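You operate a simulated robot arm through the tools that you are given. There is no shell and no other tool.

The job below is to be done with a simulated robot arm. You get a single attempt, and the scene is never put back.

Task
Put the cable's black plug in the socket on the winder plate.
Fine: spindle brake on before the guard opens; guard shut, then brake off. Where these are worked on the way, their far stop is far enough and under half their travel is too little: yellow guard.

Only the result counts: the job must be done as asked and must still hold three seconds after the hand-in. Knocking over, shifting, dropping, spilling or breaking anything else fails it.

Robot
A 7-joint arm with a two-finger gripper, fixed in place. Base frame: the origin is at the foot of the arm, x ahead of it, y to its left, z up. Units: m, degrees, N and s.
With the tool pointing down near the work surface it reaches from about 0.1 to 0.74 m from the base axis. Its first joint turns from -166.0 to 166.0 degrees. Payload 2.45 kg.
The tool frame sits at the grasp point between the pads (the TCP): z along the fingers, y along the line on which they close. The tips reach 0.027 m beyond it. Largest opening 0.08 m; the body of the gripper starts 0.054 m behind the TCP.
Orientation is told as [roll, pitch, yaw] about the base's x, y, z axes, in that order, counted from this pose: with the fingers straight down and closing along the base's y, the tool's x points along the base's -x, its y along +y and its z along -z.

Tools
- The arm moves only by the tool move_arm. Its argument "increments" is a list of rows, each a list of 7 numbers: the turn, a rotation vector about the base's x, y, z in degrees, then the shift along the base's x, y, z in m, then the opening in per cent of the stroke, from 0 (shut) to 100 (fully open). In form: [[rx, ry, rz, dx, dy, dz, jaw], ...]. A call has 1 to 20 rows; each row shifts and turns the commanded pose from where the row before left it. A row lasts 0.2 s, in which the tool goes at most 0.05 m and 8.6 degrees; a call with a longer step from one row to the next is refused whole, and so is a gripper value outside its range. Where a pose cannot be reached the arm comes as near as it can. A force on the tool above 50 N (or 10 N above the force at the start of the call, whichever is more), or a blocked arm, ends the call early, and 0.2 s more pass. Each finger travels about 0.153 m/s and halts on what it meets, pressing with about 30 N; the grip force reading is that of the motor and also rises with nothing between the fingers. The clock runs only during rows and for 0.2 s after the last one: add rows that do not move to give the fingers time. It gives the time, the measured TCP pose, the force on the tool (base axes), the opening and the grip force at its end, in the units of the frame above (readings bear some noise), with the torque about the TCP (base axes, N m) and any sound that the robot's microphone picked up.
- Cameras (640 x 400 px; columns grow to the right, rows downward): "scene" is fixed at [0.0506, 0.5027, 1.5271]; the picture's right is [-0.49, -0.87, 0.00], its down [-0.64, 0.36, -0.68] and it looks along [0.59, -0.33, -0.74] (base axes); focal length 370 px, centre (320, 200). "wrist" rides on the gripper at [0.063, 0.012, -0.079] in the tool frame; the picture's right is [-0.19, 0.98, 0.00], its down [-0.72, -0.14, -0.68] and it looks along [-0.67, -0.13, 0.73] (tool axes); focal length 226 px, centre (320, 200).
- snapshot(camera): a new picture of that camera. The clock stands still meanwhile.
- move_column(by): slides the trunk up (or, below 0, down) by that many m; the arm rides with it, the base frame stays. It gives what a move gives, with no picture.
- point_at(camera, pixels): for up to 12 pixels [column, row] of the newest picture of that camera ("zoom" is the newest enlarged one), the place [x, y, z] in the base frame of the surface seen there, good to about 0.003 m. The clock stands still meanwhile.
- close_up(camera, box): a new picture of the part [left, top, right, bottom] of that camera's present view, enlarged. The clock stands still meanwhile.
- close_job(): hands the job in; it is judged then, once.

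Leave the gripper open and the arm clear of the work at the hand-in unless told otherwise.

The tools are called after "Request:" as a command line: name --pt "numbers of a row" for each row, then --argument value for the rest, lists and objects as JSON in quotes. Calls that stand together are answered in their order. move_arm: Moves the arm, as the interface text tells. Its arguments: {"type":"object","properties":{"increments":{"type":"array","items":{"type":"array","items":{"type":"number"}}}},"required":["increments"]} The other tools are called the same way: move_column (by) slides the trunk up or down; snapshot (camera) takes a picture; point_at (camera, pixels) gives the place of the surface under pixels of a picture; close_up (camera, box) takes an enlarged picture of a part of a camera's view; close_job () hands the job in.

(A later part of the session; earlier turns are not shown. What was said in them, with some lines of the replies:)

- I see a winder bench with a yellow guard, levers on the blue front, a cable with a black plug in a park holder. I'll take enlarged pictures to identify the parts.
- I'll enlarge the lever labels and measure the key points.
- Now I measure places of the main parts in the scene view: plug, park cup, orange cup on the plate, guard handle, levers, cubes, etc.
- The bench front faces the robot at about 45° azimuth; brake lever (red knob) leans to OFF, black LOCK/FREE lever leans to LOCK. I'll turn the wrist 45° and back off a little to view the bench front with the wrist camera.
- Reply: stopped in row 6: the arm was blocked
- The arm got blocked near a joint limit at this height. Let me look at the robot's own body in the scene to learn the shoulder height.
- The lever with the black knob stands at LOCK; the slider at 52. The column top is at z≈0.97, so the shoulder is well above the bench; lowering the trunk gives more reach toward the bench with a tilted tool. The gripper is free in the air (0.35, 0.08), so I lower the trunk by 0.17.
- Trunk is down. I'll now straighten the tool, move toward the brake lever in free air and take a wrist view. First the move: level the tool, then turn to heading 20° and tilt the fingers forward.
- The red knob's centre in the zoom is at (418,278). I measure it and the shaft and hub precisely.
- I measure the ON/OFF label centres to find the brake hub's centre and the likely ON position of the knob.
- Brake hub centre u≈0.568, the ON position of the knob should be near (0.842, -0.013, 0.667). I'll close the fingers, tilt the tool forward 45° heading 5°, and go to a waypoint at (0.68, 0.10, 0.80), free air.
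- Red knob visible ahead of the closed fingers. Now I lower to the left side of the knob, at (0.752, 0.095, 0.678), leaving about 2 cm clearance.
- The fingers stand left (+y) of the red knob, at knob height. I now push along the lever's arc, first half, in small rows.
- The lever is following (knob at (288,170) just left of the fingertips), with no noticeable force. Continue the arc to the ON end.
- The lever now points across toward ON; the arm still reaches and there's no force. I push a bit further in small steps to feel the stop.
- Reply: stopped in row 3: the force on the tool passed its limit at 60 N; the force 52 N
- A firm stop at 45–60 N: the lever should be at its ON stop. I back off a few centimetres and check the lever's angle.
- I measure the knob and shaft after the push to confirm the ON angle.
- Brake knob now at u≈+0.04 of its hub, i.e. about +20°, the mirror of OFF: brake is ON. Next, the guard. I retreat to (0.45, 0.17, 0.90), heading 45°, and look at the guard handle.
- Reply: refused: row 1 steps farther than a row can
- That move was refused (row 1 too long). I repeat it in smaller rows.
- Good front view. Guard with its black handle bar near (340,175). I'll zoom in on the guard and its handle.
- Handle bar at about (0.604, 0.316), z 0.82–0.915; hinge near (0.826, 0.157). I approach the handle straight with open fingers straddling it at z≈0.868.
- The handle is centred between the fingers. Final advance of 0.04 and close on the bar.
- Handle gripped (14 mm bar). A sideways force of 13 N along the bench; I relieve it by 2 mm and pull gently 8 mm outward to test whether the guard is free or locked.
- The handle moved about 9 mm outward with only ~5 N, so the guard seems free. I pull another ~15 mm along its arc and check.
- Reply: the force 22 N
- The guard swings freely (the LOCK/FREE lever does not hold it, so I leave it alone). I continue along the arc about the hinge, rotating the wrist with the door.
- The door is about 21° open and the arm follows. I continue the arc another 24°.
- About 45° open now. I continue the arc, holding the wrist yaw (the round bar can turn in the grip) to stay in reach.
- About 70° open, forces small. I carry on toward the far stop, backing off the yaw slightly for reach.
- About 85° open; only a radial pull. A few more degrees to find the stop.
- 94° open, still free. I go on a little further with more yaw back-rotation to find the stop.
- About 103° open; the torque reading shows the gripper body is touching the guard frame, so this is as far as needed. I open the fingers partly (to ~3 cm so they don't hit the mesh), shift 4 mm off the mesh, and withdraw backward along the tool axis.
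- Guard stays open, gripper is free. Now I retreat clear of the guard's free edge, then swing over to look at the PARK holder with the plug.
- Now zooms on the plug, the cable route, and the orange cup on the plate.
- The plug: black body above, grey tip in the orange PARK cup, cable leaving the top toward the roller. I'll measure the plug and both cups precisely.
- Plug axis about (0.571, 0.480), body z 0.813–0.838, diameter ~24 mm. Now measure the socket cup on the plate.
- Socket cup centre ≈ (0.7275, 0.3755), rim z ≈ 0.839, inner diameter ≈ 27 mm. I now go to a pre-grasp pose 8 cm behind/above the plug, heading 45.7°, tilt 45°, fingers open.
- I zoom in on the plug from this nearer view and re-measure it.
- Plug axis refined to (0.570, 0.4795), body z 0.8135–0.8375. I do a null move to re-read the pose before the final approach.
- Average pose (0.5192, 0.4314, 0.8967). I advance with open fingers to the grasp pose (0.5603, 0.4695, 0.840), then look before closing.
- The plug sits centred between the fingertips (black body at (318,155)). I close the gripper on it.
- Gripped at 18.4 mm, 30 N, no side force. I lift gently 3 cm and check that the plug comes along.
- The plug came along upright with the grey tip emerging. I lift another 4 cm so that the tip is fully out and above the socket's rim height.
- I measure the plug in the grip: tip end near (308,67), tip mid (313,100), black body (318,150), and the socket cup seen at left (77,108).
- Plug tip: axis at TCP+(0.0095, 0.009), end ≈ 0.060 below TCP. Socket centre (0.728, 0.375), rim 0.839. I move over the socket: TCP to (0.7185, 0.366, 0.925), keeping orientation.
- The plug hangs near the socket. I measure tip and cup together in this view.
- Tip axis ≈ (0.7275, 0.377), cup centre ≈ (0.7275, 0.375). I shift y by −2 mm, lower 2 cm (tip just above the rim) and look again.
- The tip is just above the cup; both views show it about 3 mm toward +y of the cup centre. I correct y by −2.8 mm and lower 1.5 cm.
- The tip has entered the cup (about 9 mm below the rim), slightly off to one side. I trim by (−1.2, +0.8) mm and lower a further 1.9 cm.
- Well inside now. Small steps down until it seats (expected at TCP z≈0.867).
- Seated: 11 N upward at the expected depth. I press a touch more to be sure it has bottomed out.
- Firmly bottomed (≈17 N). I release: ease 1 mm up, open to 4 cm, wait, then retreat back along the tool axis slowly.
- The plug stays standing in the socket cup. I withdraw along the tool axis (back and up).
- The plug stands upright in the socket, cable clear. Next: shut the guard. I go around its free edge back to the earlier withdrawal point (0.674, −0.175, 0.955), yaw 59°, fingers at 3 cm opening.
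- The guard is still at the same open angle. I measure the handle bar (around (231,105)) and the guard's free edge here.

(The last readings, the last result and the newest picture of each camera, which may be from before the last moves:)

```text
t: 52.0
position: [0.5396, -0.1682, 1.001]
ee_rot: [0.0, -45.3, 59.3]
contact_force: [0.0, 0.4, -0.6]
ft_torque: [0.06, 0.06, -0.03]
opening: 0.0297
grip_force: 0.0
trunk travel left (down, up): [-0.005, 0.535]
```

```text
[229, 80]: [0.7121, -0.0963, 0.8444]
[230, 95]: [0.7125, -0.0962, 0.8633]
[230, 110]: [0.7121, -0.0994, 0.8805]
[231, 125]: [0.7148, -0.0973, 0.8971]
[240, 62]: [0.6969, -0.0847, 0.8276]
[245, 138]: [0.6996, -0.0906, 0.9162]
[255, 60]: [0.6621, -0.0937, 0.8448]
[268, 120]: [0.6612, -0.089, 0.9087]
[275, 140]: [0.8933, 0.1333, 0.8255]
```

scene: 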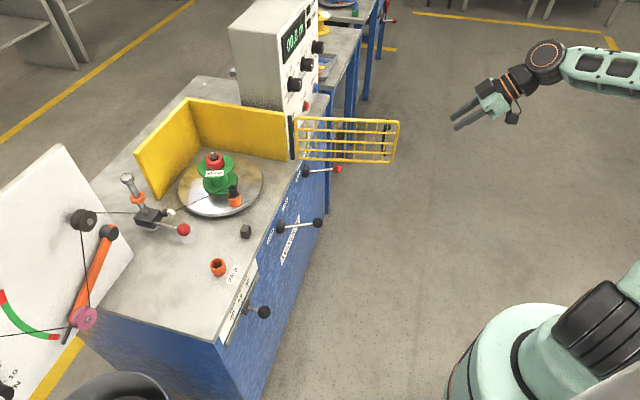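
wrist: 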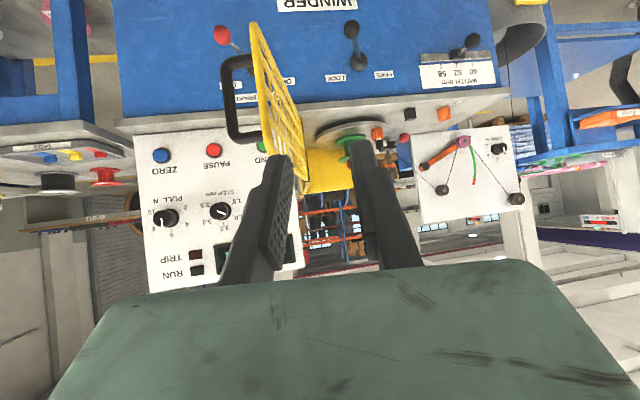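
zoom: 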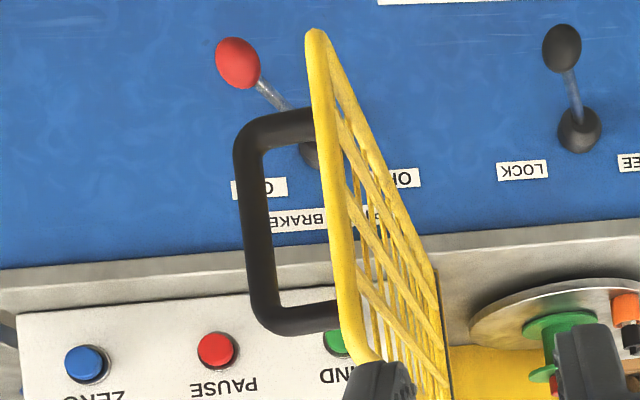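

Handle bar centre ≈ (0.718, −0.094). I approach it from the free end with the bar lying nearer the fingertips this time (so the gripper body clears the frame): target TCP (0.712, −0.103, 0.878).

Request:
move_arm --pt "0 0 0 0.0336 -0.0017 -0.0115 45" --pt "0 0 0 0.0336 -0.0017 -0.0115 45" --pt "0 0 0 0.0336 -0.0017 -0.0115 45" --pt "0 0 0 0.0335 -0.0015 -0.0114 45" --pt "0 0 0 0.0096 0.018 -0.0194 45" --pt "0 0 0 0.0096 0.018 -0.0194 45" --pt "0 0 0 0 0 0 45"

Request:
snapshot --camera "wrist"

Request:
close_up --camera "scene" --box '[340, 80, 460, 180]'

```text
t: 53.6
position: [0.6953, -0.1389, 0.9177]
ee_rot: [-0.1, -45.2, 59.2]
contact_force: [-0.5, 0.3, 0.5]
ft_torque: [0.04, 0.05, 0.04]
opening: 0.0356
grip_force: 0.1
trunk travel left (down, up): [-0.005, 0.535]
```

```text
taken
```

wrist: 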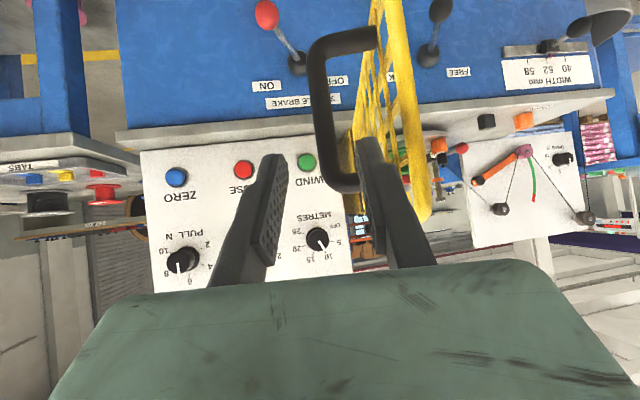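

```text
4.00 times, centred on (400, 130) of scene
```

zoom: 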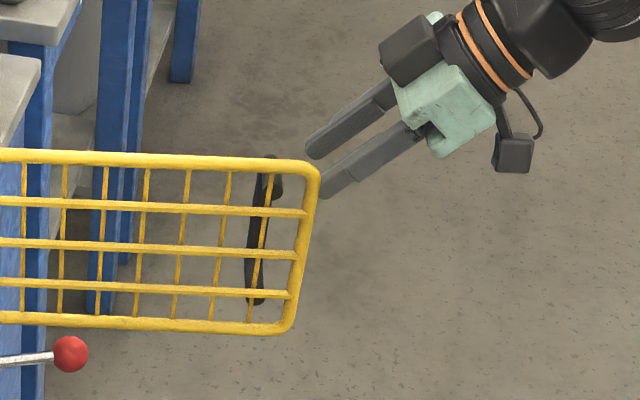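

Bar is between the fingers in view. I re-measure the bar from this distance before the last 5.5 cm.

Request:
point_at --camera "wrist" --pixels '[[320, 90], [322, 110], [325, 135], [330, 160], [345, 188], [345, 40], [410, 120], [415, 170], [375, 140], [262, 175]]'

```text
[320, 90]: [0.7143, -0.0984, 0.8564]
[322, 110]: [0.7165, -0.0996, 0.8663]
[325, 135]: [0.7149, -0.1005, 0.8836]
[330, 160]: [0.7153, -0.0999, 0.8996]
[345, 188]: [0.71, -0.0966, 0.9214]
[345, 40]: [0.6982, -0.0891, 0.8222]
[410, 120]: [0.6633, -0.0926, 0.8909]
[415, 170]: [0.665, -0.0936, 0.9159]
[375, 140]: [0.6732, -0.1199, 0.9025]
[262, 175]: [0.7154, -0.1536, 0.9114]
```

Bar centre confirmed (0.7185, −0.094). I advance the rest and close on it.

Request:
move_arm --pt "0 0 0 0.0035 0.013 -0.0133 45" --pt "0 0 0 0.0068 0.0115 -0.0133 45" --pt "0 0 0 0.0068 0.0115 -0.0134 45" --pt "0 0 0 0 0 0 45" --pt "0 0 0 0 0 0 15" --pt "0 0 0 0 0 0 0" --pt "0 0 0 0 0 0 0"

Request:
snapshot --camera "wrist"

```text
t: 55.2
position: [0.7124, -0.1034, 0.8782]
ee_rot: [-0.1, -45.2, 59.3]
contact_force: [-1.1, -0.8, -2.3]
ft_torque: [-0.18, -0.39, 0.02]
opening: 0.0135
grip_force: 39.9
trunk travel left (down, up): [-0.005, 0.535]
```

```text
taken
```

wrist: 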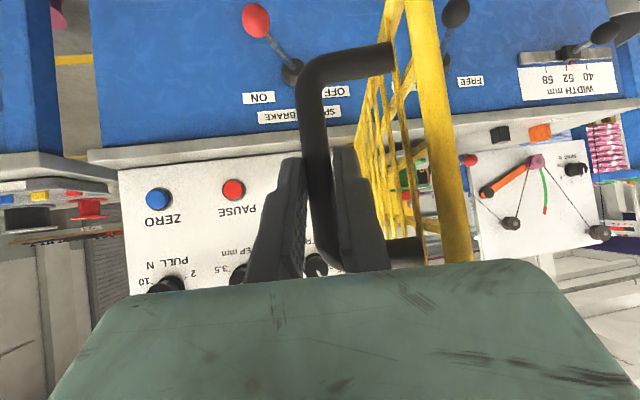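

Handle gripped without side load. Now I swing the guard shut along the reverse arc, first part down to ~85°.

Request:
move_arm --pt "0 0 4 -0.0114 0.0051 0 0" --pt "0 0 4 -0.0118 0.0062 0 0" --pt "0 0 4 -0.0113 0.0069 0 0" --pt "0 0 3 -0.0116 0.0078 0 0" --pt "0 0 3 -0.0111 0.0084 0 0" --pt "0 0 3 -0.0106 0.0091 0 0" --pt "0 0 0 0 0 0 0"

Request:
snapshot --camera "scene"

```text
t: 56.8
position: [0.6434, -0.0575, 0.8779]
ee_rot: [-0.1, -45.3, 80.5]
contact_force: [-0.4, -1.8, 2.9]
ft_torque: [-0.04, -0.3, -0.01]
opening: 0.0138
grip_force: 40.7
trunk travel left (down, up): [-0.005, 0.535]
```

```text
taken
```

scene: 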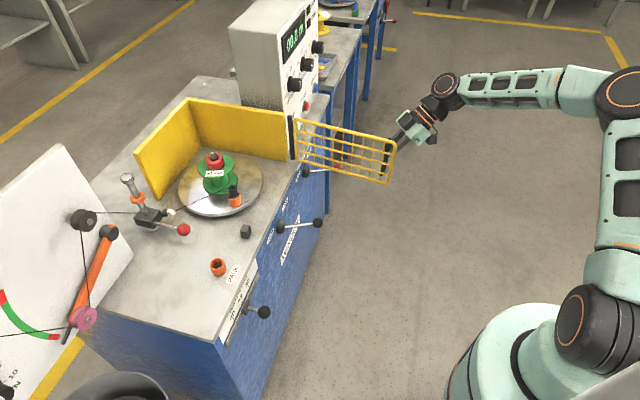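

Smooth. I continue closing along the arc to about 45°.

Request:
move_arm --pt "0 0 1.5 -0.0102 0.0095 0 0" --pt "0 0 2 -0.0096 0.0102 0 0" --pt "0 0 2 -0.009 0.0106 0 0" --pt "0 0 2 -0.0085 0.0112 0 0" --pt "0 0 2 -0.0079 0.0116 0 0" --pt "0 0 0 -0.0077 0.0121 0 0" --pt "0 0 0 -0.007 0.0124 0 0" --pt "0 0 0 -0.0064 0.0128 0 0" --pt "0 0 0 -0.0057 0.0131 0 0" --pt "0 0 0 -0.005 0.0134 0 0" --pt "0 0 0 -0.0043 0.0137 0 0" --pt "0 0 0 -0.0036 0.0138 0 0" --pt "0 0 0 -0.0029 0.014 0 0" --pt "0 0 0 0 0 0 0"

Request:
snapshot --camera "scene"

```text
t: 59.8
position: [0.5563, 0.0997, 0.8778]
ee_rot: [-0.2, -45.2, 89.8]
contact_force: [20.2, 2.0, 3.8]
ft_torque: [-0.14, -0.21, -0.42]
opening: 0.0133
grip_force: 40.1
trunk travel left (down, up): [-0.005, 0.535]
```

```text
taken
```

scene: 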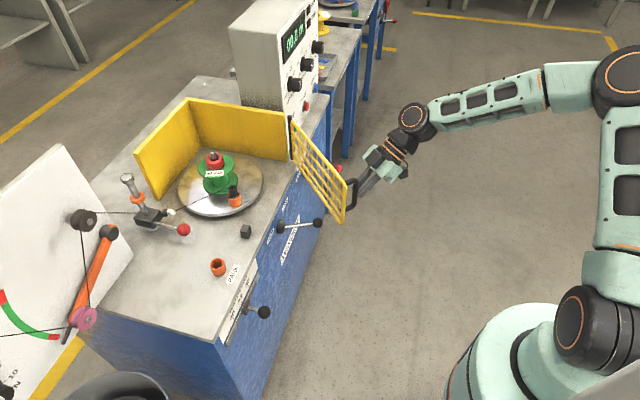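

A 20 N pull toward the hinge shows the radius is ~3 mm smaller; I correct that and continue the arc with the wrist turning back.

Request:
move_arm --pt "0 0 -3 0.0006 0.0142 0 0" --pt "0 0 -3 -0.0019 0.0141 0 0" --pt "0 0 -3 -0.0012 0.0142 0 0" --pt "0 0 -3 -0.0005 0.0143 0 0" --pt "0 0 -3 0.0003 0.0142 0 0" --pt "0 0 -3 0.001 0.0142 0 0" --pt "0 0 -3 0.0018 0.0142 0 0" --pt "0 0 -3 0.0025 0.014 0 0" --pt "0 0 -3 0.0032 0.0139 0 0" --pt "0 0 0 0 0 0 0"

Request:
snapshot --camera "scene"

```text
t: 62.0
position: [0.5598, 0.2285, 0.8778]
ee_rot: [-0.1, -45.4, 62.9]
contact_force: [-10.8, 3.7, 6.5]
ft_torque: [0.23, 0.0, 0.18]
opening: 0.0134
grip_force: 39.9
trunk travel left (down, up): [-0.005, 0.535]
```

```text
taken
```

scene: 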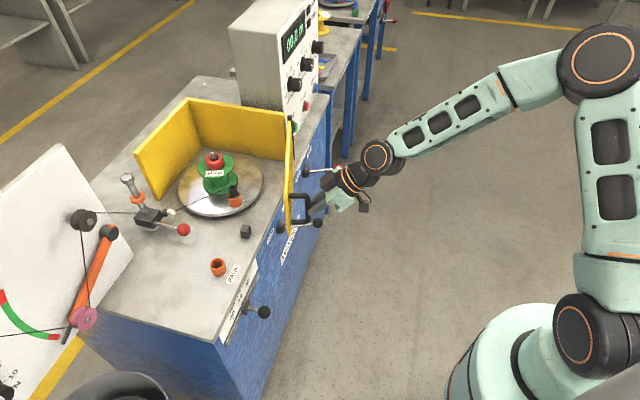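

About 18° remain. I continue nearly to closed.

Request:
move_arm --pt "0 0 -3 0.0025 0.0136 0 0" --pt "0 0 -3 0.0047 0.0135 0 0" --pt "0 0 -3 0.0053 0.0132 0 0" --pt "0 0 -3 0.0061 0.0129 0 0" --pt "0 0 -2 0.0045 0.0084 0 0" --pt "0 0 0 0 0 0 0"

Request:
close_up --camera "scene" --box '[200, 100, 360, 260]'

```text
t: 63.4
position: [0.5846, 0.2887, 0.8787]
ee_rot: [-0.1, -45.2, 48.8]
contact_force: [-4.0, 4.2, -1.3]
ft_torque: [0.47, -0.38, 0.09]
opening: 0.0137
grip_force: 39.9
trunk travel left (down, up): [-0.005, 0.535]
```

```text
2.50 times, centred on (280, 180) of scene
```

zoom: 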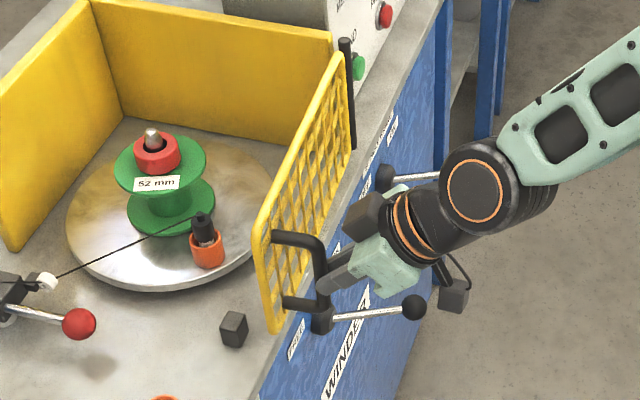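

About 4–5° remain (~2 cm). I push on in small steps along the tangent until the stop is felt.

Request:
move_arm --pt "0 0 -1.5 0.004 0.0064 0 0" --pt "0 0 -1.5 0.0042 0.0063 0 0" --pt "0 0 -1 0.0043 0.0062 0 0" --pt "0 0 0 0.0014 0.002 0 0" --pt "0 0 0 0 0 0 0"

Request:
close_up --camera "scene" --box '[200, 100, 360, 260]'

```text
t: 64.6
position: [0.5958, 0.3059, 0.8785]
ee_rot: [0.0, -45.1, 44.7]
contact_force: [-36.5, -27.5, 0.9]
ft_torque: [-0.23, 0.27, 0.08]
opening: 0.0133
grip_force: 39.6
trunk travel left (down, up): [-0.005, 0.535]
```

```text
2.50 times, centred on (280, 180) of scene
```

zoom: 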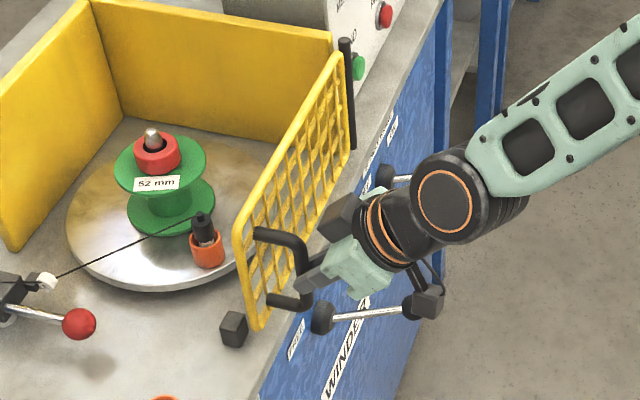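

45 N against the stop and the handle is back at its original place: guard shut. I ease off slightly, open the fingers and withdraw straight back.

Request:
move_arm --pt "0 0 0 -0.0014 -0.0014 0 0" --pt "0 0 0 0 0 0 45" --pt "0 0 0 0 0 0 60" --pt "0 0 0 -0.005 -0.005 0.007 60" --pt "0 0 0 -0.01 -0.01 0.014 60" --pt "0 0 0 -0.015 -0.015 0.021 60" --pt "0 0 0 -0.02 -0.02 0.02 60" --pt "0 0 0 -0.025 -0.025 0.01 60" --pt "0 0 0 0 0 0 60"

Request:
snapshot --camera "wrist"

Request:
close_up --camera "scene" --box '[200, 100, 360, 260]'

```text
t: 66.6
position: [0.522, 0.2324, 0.9494]
ee_rot: [-0.1, -45.2, 44.9]
contact_force: [0.0, -0.3, 1.0]
ft_torque: [-0.01, 0.01, 0.01]
opening: 0.048
grip_force: 0.0
trunk travel left (down, up): [-0.005, 0.535]
```

```text
taken
```

wrist: 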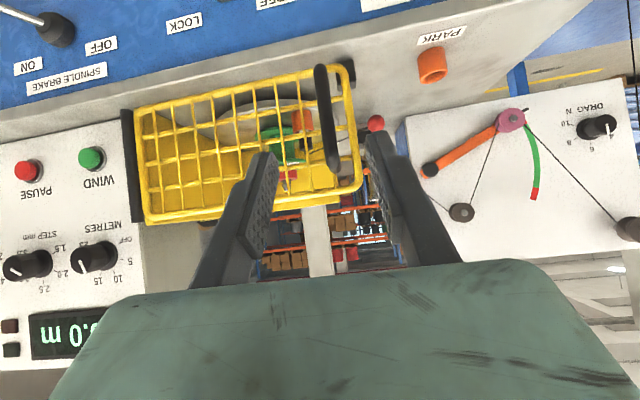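

```text
2.50 times, centred on (280, 180) of scene
```

zoom: 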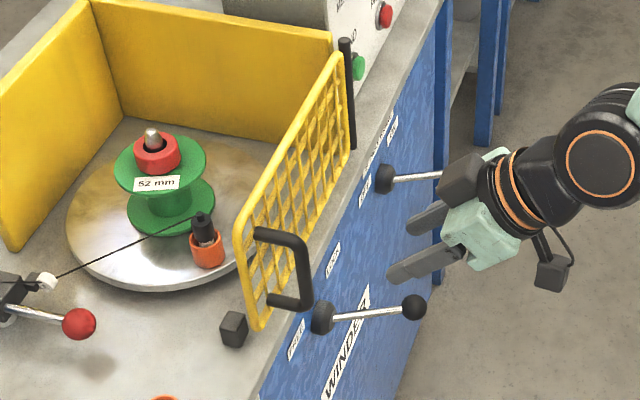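

I verify the guard's position by measuring the same pixels as at the start.

Request:
snapshot --camera "scene"

Request:
point_at --camera "scene" --pixels '[[262, 192], [271, 208], [264, 221], [250, 220], [246, 231], [233, 188], [233, 194], [235, 204], [332, 172]]'

Request:
close_up --camera "scene" --box '[100, 90, 340, 240]'

```text
taken
```

scene: 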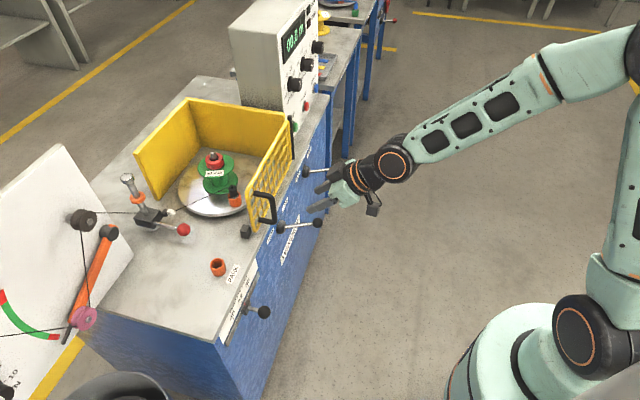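

```text
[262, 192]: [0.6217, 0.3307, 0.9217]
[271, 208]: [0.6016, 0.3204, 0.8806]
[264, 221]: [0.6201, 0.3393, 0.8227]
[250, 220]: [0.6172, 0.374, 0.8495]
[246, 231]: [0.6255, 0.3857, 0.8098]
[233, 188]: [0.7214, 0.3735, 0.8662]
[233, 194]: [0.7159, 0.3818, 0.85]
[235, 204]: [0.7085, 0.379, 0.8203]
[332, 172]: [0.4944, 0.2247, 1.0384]
```

```text
2.67 times, centred on (220, 165) of scene
```

zoom: 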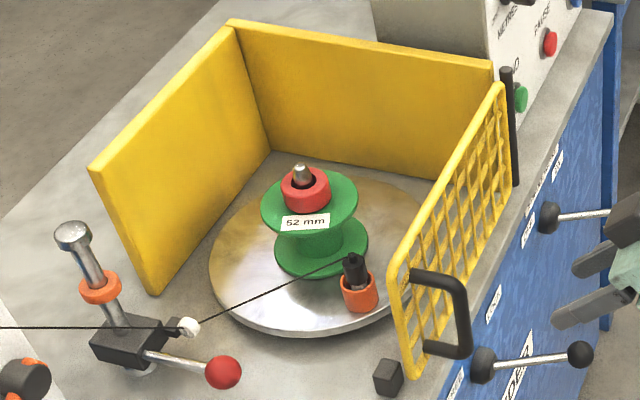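

The guard is exactly as at the start, plug in the socket. Last: brake off. The knob stands at ON (0.841, −0.007, 0.667), near the edge of reach, so I'll grip the knob with the fingertips and draw it back along its arc. First I go to a waypoint (0.76, −0.007, 0.75), heading 0°, fingers 60% open.

Request:
move_arm --pt "0 0 -7.5 0 -0.04 -0.005 60" --pt "0 0 -7.5 0 -0.04 -0.005 60" --pt "0 0 -7.5 0 -0.04 -0.005 60" --pt "0 0 -7.5 0 -0.04 -0.005 60" --pt "0 0 -7.5 0 -0.04 -0.005 60" --pt "0 0 -7.5 0 -0.039 -0.005 60" --pt "0 0 0 0.034 0 -0.0243 60" --pt "0 0 0 0.034 0 -0.0243 60" --pt "0 0 0 0.034 0 -0.0243 60" --pt "0 0 0 0.034 0 -0.0243 60" --pt "0 0 0 0.034 0 -0.0243 60" --pt "0 0 0 0.034 0 -0.0243 60" --pt "0 0 0 0.034 0 -0.0243 60" --pt "0 0 0 0 0 0 60"

Request:
snapshot --camera "wrist"

```text
t: 69.6
position: [0.762, -0.0066, 0.7484]
ee_rot: [-0.2, -45.2, -0.1]
contact_force: [1.0, 0.0, -1.2]
ft_torque: [-0.04, -0.01, 0.0]
opening: 0.0481
grip_force: 0.1
trunk travel left (down, up): [-0.005, 0.535]
```

```text
taken
```

wrist: 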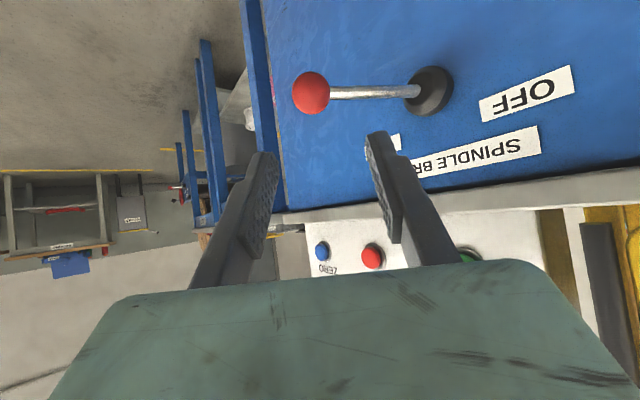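

The shaft runs off to the left behind the knob, so side-gripping may foul it. First I test the real reach in free air at this height (moving +x above the knob).

Request:
move_arm --pt "0 0 0 0.02 0 0 60" --pt "0 0 0 0.02 0 0 60" --pt "0 0 0 0.02 0 0 60" --pt "0 0 0 0.02 0 0 60" --pt "0 0 0 0.02 0 0 60" --pt "0 0 0 0 0 0 60"

```text
t: 71.0
position: [0.8585, -0.0053, 0.7492]
ee_rot: [-0.1, -45.4, 0.0]
contact_force: [0.5, -0.7, -0.3]
ft_torque: [-0.02, -0.01, -0.02]
opening: 0.0481
grip_force: 0.0
trunk travel left (down, up): [-0.005, 0.535]
```

It reaches 0.8585 m there. I push the test a little further.

Request:
move_arm --pt "0 0 0 0.015 0 0 60" --pt "0 0 0 0.015 0 0 60" --pt "0 0 0 0 0 0 60"

Request:
snapshot --camera "wrist"

Request:
close_up --camera "scene" --box '[270, 120, 390, 210]'

```text
t: 71.8
position: [0.8902, -0.0051, 0.7493]
ee_rot: [-0.2, -45.2, -0.1]
contact_force: [0.2, 0.1, 0.0]
ft_torque: [0.02, 0.01, 0.02]
opening: 0.048
grip_force: 0.0
trunk travel left (down, up): [-0.005, 0.535]
```

```text
taken
```

wrist: 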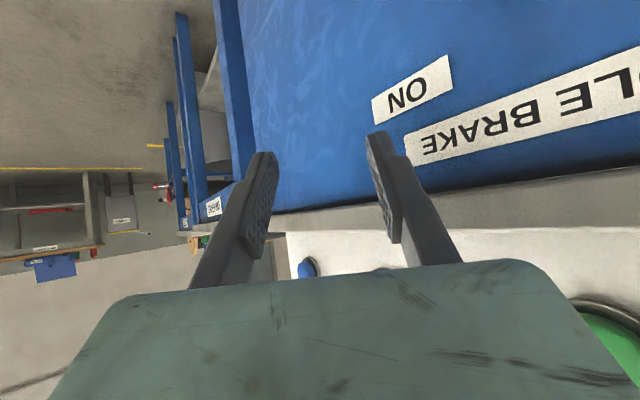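

```text
4.44 times, centred on (330, 165) of scene
```

zoom: 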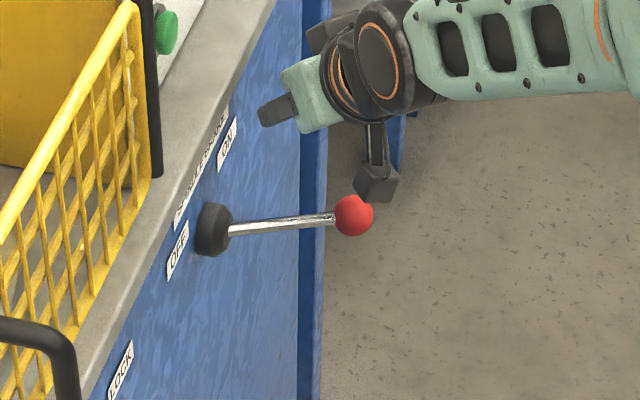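

The arm reaches much farther than I feared (0.89 m). So I can simply push the knob back from its far side: close the fingers, make the tool steeper (30°), and position at (0.866, −0.045, 0.75) to the right of the knob.

Request:
move_arm --pt "0 7.5 0 -0.012 -0.02 0 0" --pt "0 7.5 0 -0.012 -0.02 0 0" --pt "0 0 0 0 0 0 0" --pt "0 0 0 0 0 0 0"

Request:
snapshot --camera "wrist"

Request:
close_up --camera "scene" --box '[270, 120, 390, 210]'

```text
t: 72.8
position: [0.866, -0.0455, 0.7496]
ee_rot: [-0.2, -30.4, -0.1]
contact_force: [0.6, 0.0, -0.2]
ft_torque: [-0.01, -0.04, 0.0]
opening: 0.0
grip_force: 30.1
trunk travel left (down, up): [-0.005, 0.535]
```

```text
taken
```

wrist: 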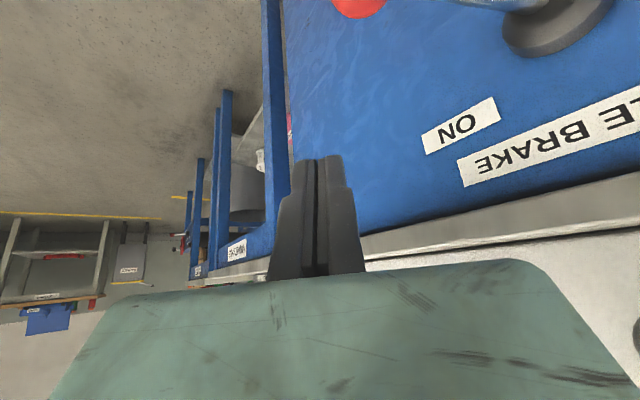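

```text
4.44 times, centred on (330, 165) of scene
```

zoom: 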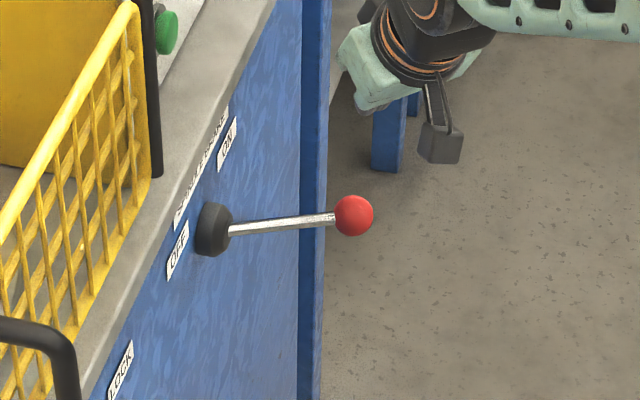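

I re-measure the red knob from here (top edge, (358,8)) and then descend to knob height on its far side.

Request:
point_at --camera "wrist" --pixels '[[358, 8], [345, 8], [375, 6], [318, 158]]'

Request:
move_arm --pt "0 0 0 0.001 0 -0.021 0" --pt "0 0 0 0.001 0 -0.021 0" --pt "0 0 0 0 0 -0.021 0" --pt "0 0 0 0 0 0 0"

Request:
snapshot --camera "wrist"

Request:
close_up --camera "scene" --box '[270, 120, 390, 210]'

```text
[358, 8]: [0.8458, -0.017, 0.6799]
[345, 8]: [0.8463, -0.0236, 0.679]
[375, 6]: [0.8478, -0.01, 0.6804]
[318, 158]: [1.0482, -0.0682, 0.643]
```

```text
t: 73.8
position: [0.8686, -0.0439, 0.6866]
ee_rot: [-0.3, -30.2, 0.0]
contact_force: [-0.2, -0.6, -0.4]
ft_torque: [0.0, -0.02, 0.0]
opening: 0.0001
grip_force: 29.7
trunk travel left (down, up): [-0.005, 0.535]
```

```text
taken
```

wrist: 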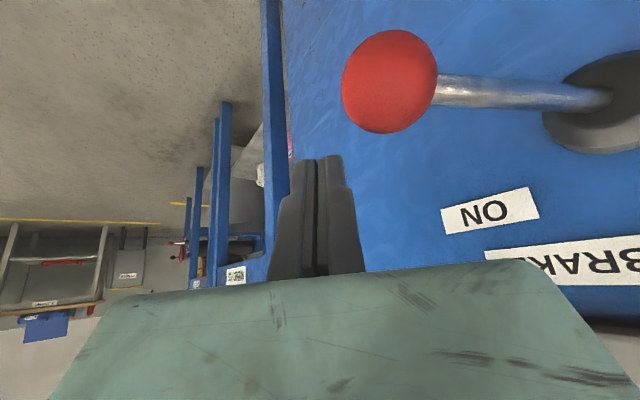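

```text
4.44 times, centred on (330, 165) of scene
```

zoom: 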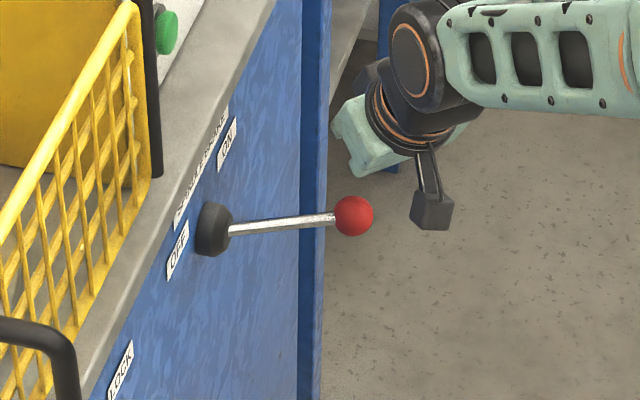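

I measure the knob from this close view.

Request:
point_at --camera "wrist" --pixels '[[390, 82], [352, 90], [390, 35], [425, 70], [390, 125], [470, 90], [520, 95]]'

```text
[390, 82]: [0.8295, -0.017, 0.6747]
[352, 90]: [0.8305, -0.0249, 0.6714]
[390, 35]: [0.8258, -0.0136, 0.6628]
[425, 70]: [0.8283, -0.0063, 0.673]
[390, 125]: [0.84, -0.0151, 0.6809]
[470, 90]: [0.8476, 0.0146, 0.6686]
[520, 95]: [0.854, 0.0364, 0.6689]
```

Knob centre (0.841, −0.0135, 0.667); the closed fingers are clear on its far side. I push it back along the arc toward OFF, first half.

Request:
move_arm --pt "0 0 0 -0.0097 0.0052 0 0" --pt "0 0 0 -0.0096 0.0051 0 0" --pt "0 0 0 -0.0094 0.0055 0 0" --pt "0 0 0 -0.0094 0.0055 0 0" --pt "0 0 0 -0.0088 0.007 0 0" --pt "0 0 0 -0.0088 0.007 0 0"

Request:
snapshot --camera "wrist"

Request:
close_up --camera "scene" --box '[270, 120, 390, 210]'

```text
t: 75.2
position: [0.8124, -0.0098, 0.6866]
ee_rot: [0.0, -30.3, -0.1]
contact_force: [0.1, -0.3, 0.4]
ft_torque: [0.02, 0.03, 0.0]
opening: 0.0
grip_force: 30.0
trunk travel left (down, up): [-0.005, 0.535]
```

```text
taken
```

wrist: 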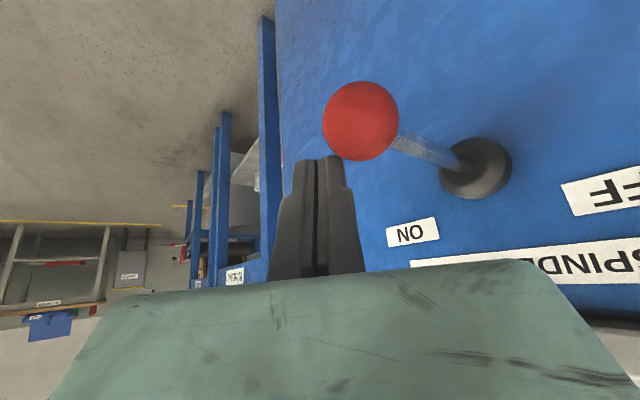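

```text
4.44 times, centred on (330, 165) of scene
```

zoom: 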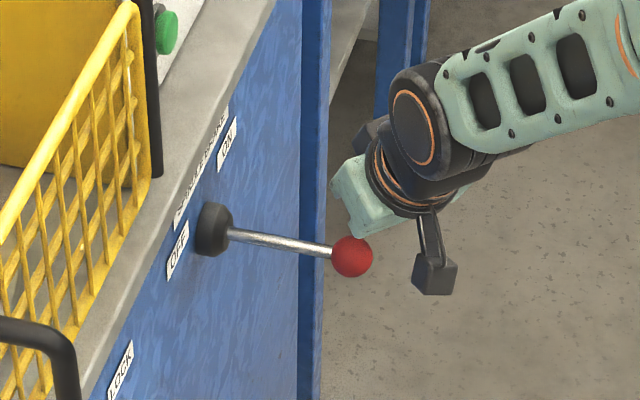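

The lever follows (now near the middle). Continue to the OFF end.

Request:
move_arm --pt "0 0 0 -0.0072 0.0087 0 0" --pt "0 0 0 -0.0072 0.0087 0 0" --pt "0 0 0 -0.0058 0.0103 0 0" --pt "0 0 0 -0.004 0.007 0 0"

Request:
snapshot --camera "wrist"

Request:
close_up --camera "scene" --box '[270, 120, 390, 210]'

```text
t: 76.2
position: [0.7883, 0.0248, 0.6871]
ee_rot: [-0.1, -30.3, -0.1]
contact_force: [0.8, 0.6, -0.6]
ft_torque: [-0.01, 0.0, 0.01]
opening: 0.0001
grip_force: 29.7
trunk travel left (down, up): [-0.005, 0.535]
```

```text
taken
```

wrist: 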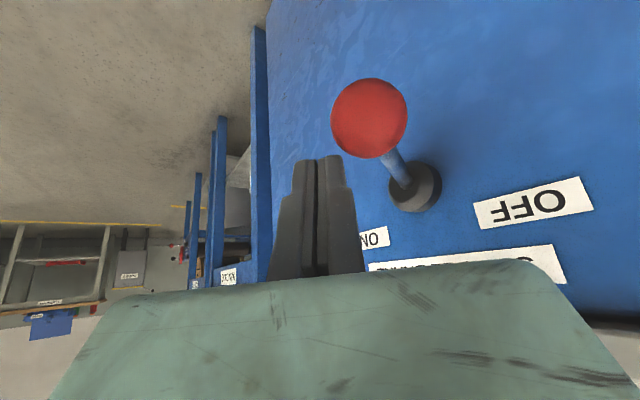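

```text
4.44 times, centred on (330, 165) of scene
```

zoom: 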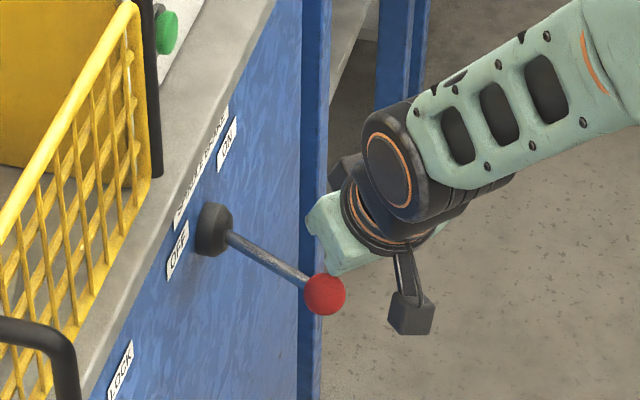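

Close to OFF. A few small steps more to feel the OFF stop.

Request:
move_arm --pt "0 0 0 -0.0018 0.004 0 0" --pt "0 0 0 -0.0016 0.004 0 0" --pt "0 0 0 -0.0014 0.004 0 0" --pt "0 0 0 0 0 0 0"

Request:
close_up --camera "scene" --box '[270, 120, 390, 210]'

```text
t: 77.2
position: [0.7868, 0.0285, 0.6868]
ee_rot: [-0.4, -30.4, -0.4]
contact_force: [26.0, -33.7, 4.0]
ft_torque: [-0.49, -0.38, -0.32]
opening: 0.0
grip_force: 29.6
trunk travel left (down, up): [-0.005, 0.535]
```

```text
4.44 times, centred on (330, 165) of scene
```

zoom: 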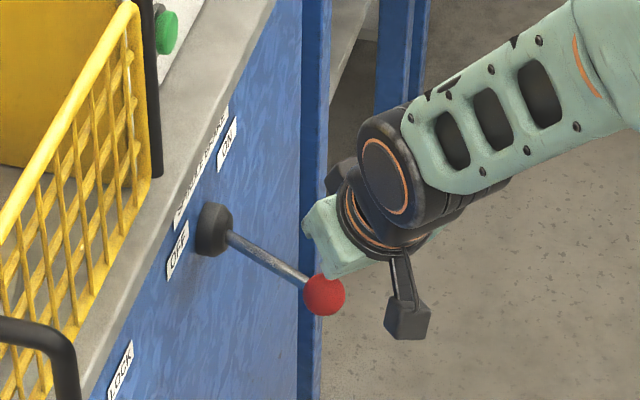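

42 N against the OFF stop: brake is off. I back away from the knob (right/outward), go up and retreat well clear, opening the gripper.

Request:
move_arm --pt "0 0 0 0.004 -0.008 0 0" --pt "0 0 0 0.004 -0.015 0 0" --pt "0 0 0 0 -0.005 0.03 0" --pt "0 0 0 0 0 0.04 0" --pt "0 0 0 -0.02 0 0.035 0" --pt "0 0 0 -0.04 0 0.02 50" --pt "0 0 0 -0.04 0 0.02 100" --pt "0 0 0 -0.04 0 0.02 100" --pt "0 0 0 -0.04 0 0.01 100" --pt "0 0 0 -0.04 0 0.01 100" --pt "0 0 0 -0.04 0 0 100" --pt "0 0 0 0 0 0 100"

Request:
snapshot --camera "scene"

Request:
close_up --camera "scene" --box '[290, 155, 350, 200]'

Request:
close_up --camera "scene" --box '[100, 90, 340, 240]'

Request:
snapshot --camera "wrist"

```text
t: 79.8
position: [0.5302, 0.0053, 0.8711]
ee_rot: [-0.2, -30.3, -0.2]
contact_force: [-0.2, 0.6, 0.1]
ft_torque: [-0.01, 0.01, -0.04]
opening: 0.0803
grip_force: 0.0
trunk travel left (down, up): [-0.005, 0.535]
```

```text
taken
```

scene: 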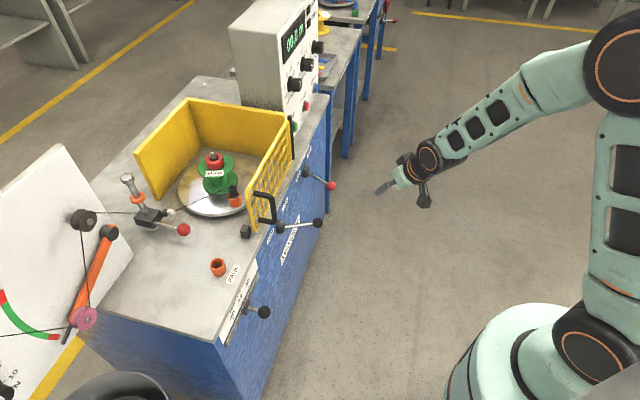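

```text
8.89 times, centred on (320, 178) of scene
```

zoom: 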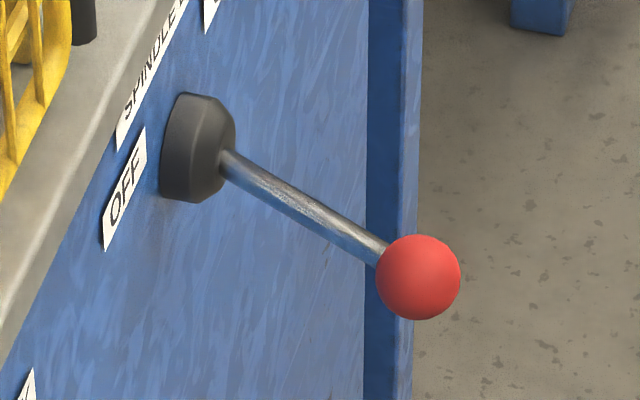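

```text
2.67 times, centred on (220, 165) of scene
```

zoom: 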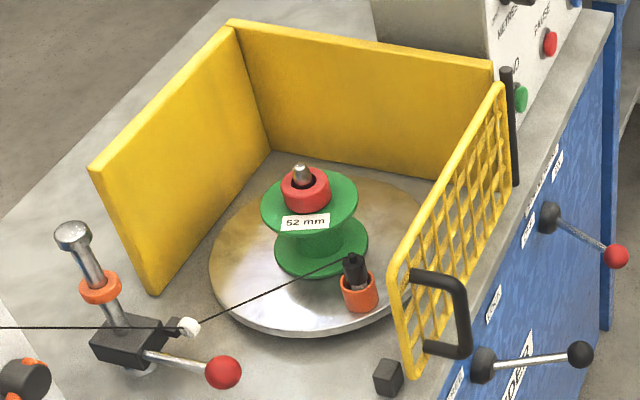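

```text
taken
```

wrist: 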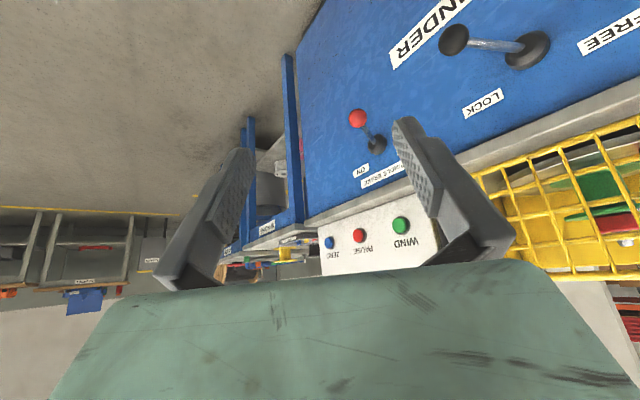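

Brake lever looks exactly as at the start (OFF), guard shut. I wait three seconds and check the plug in the socket once more.

Request:
move_arm --pt "0 0 0 0 0 0 100" --pt "0 0 0 0 0 0 100" --pt "0 0 0 0 0 0 100" --pt "0 0 0 0 0 0 100" --pt "0 0 0 0 0 0 100" --pt "0 0 0 0 0 0 100" --pt "0 0 0 0 0 0 100" --pt "0 0 0 0 0 0 100" --pt "0 0 0 0 0 0 100" --pt "0 0 0 0 0 0 100" --pt "0 0 0 0 0 0 100" --pt "0 0 0 0 0 0 100" --pt "0 0 0 0 0 0 100" --pt "0 0 0 0 0 0 100" --pt "0 0 0 0 0 0 100"

Request:
close_up --camera "scene" --box '[205, 160, 269, 215]'

Request:
point_at --camera "zoom" --pixels '[[288, 165], [300, 185], [292, 205], [300, 240], [306, 232], [300, 290]]'

```text
t: 83.0
position: [0.5319, 0.0058, 0.8719]
ee_rot: [-0.2, -30.3, 0.0]
contact_force: [-0.3, 0.3, -0.2]
ft_torque: [0.0, -0.01, 0.0]
opening: 0.0803
grip_force: 0.1
trunk travel left (down, up): [-0.005, 0.535]
```

```text
7.27 times, centred on (237, 188) of scene
```

zoom: 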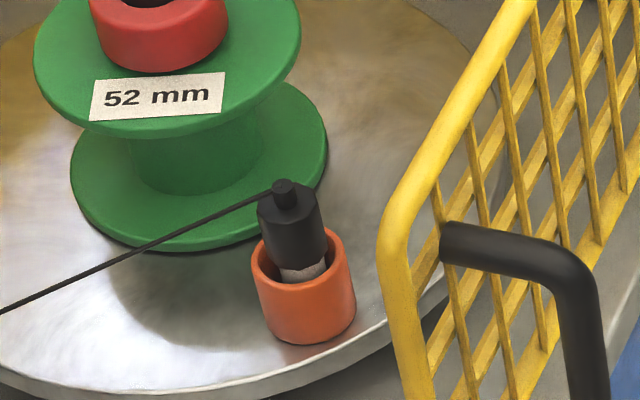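

```text
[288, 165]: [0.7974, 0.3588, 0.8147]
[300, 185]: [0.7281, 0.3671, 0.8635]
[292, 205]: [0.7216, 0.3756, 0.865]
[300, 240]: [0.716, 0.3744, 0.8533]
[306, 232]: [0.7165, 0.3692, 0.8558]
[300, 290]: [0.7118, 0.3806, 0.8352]
```

The plug stands seated in the socket (top at z≈0.865, same depth as it had in PARK). The guard is shut, the brake is back at OFF, and the gripper is open and clear of the work. I hand the job in.

Request:
close_job

```text
The job is handed in.
```

The black plug is in the socket on the winder plate, and I have handed the job in. I don't know the verdict; the hand-in returned only a confirmation.

- **Brake on:** I pushed the red spindle brake lever from OFF to its ON stop before touching the guard.
- **Guard open:** I swung the yellow guard open to about 103°. I did not reach its far stop, because the gripper body touched the guard frame first. I can't say what fraction of its full travel that is.
- **Plug:** I lifted the plug from PARK and pressed it into the socket until it bottomed at about 17 N. It sits at the same depth it had in PARK.
- **Guard shut, brake off:** I closed the guard against its stop, and its measured position matches the start. I then pushed the brake lever back to its OFF stop.

I left the black LOCK/FREE lever alone, since the guard opened freely without it. I waited about three seconds after the last move. The plug was still standing in the socket, the gripper was open, and the arm was clear of the bench.
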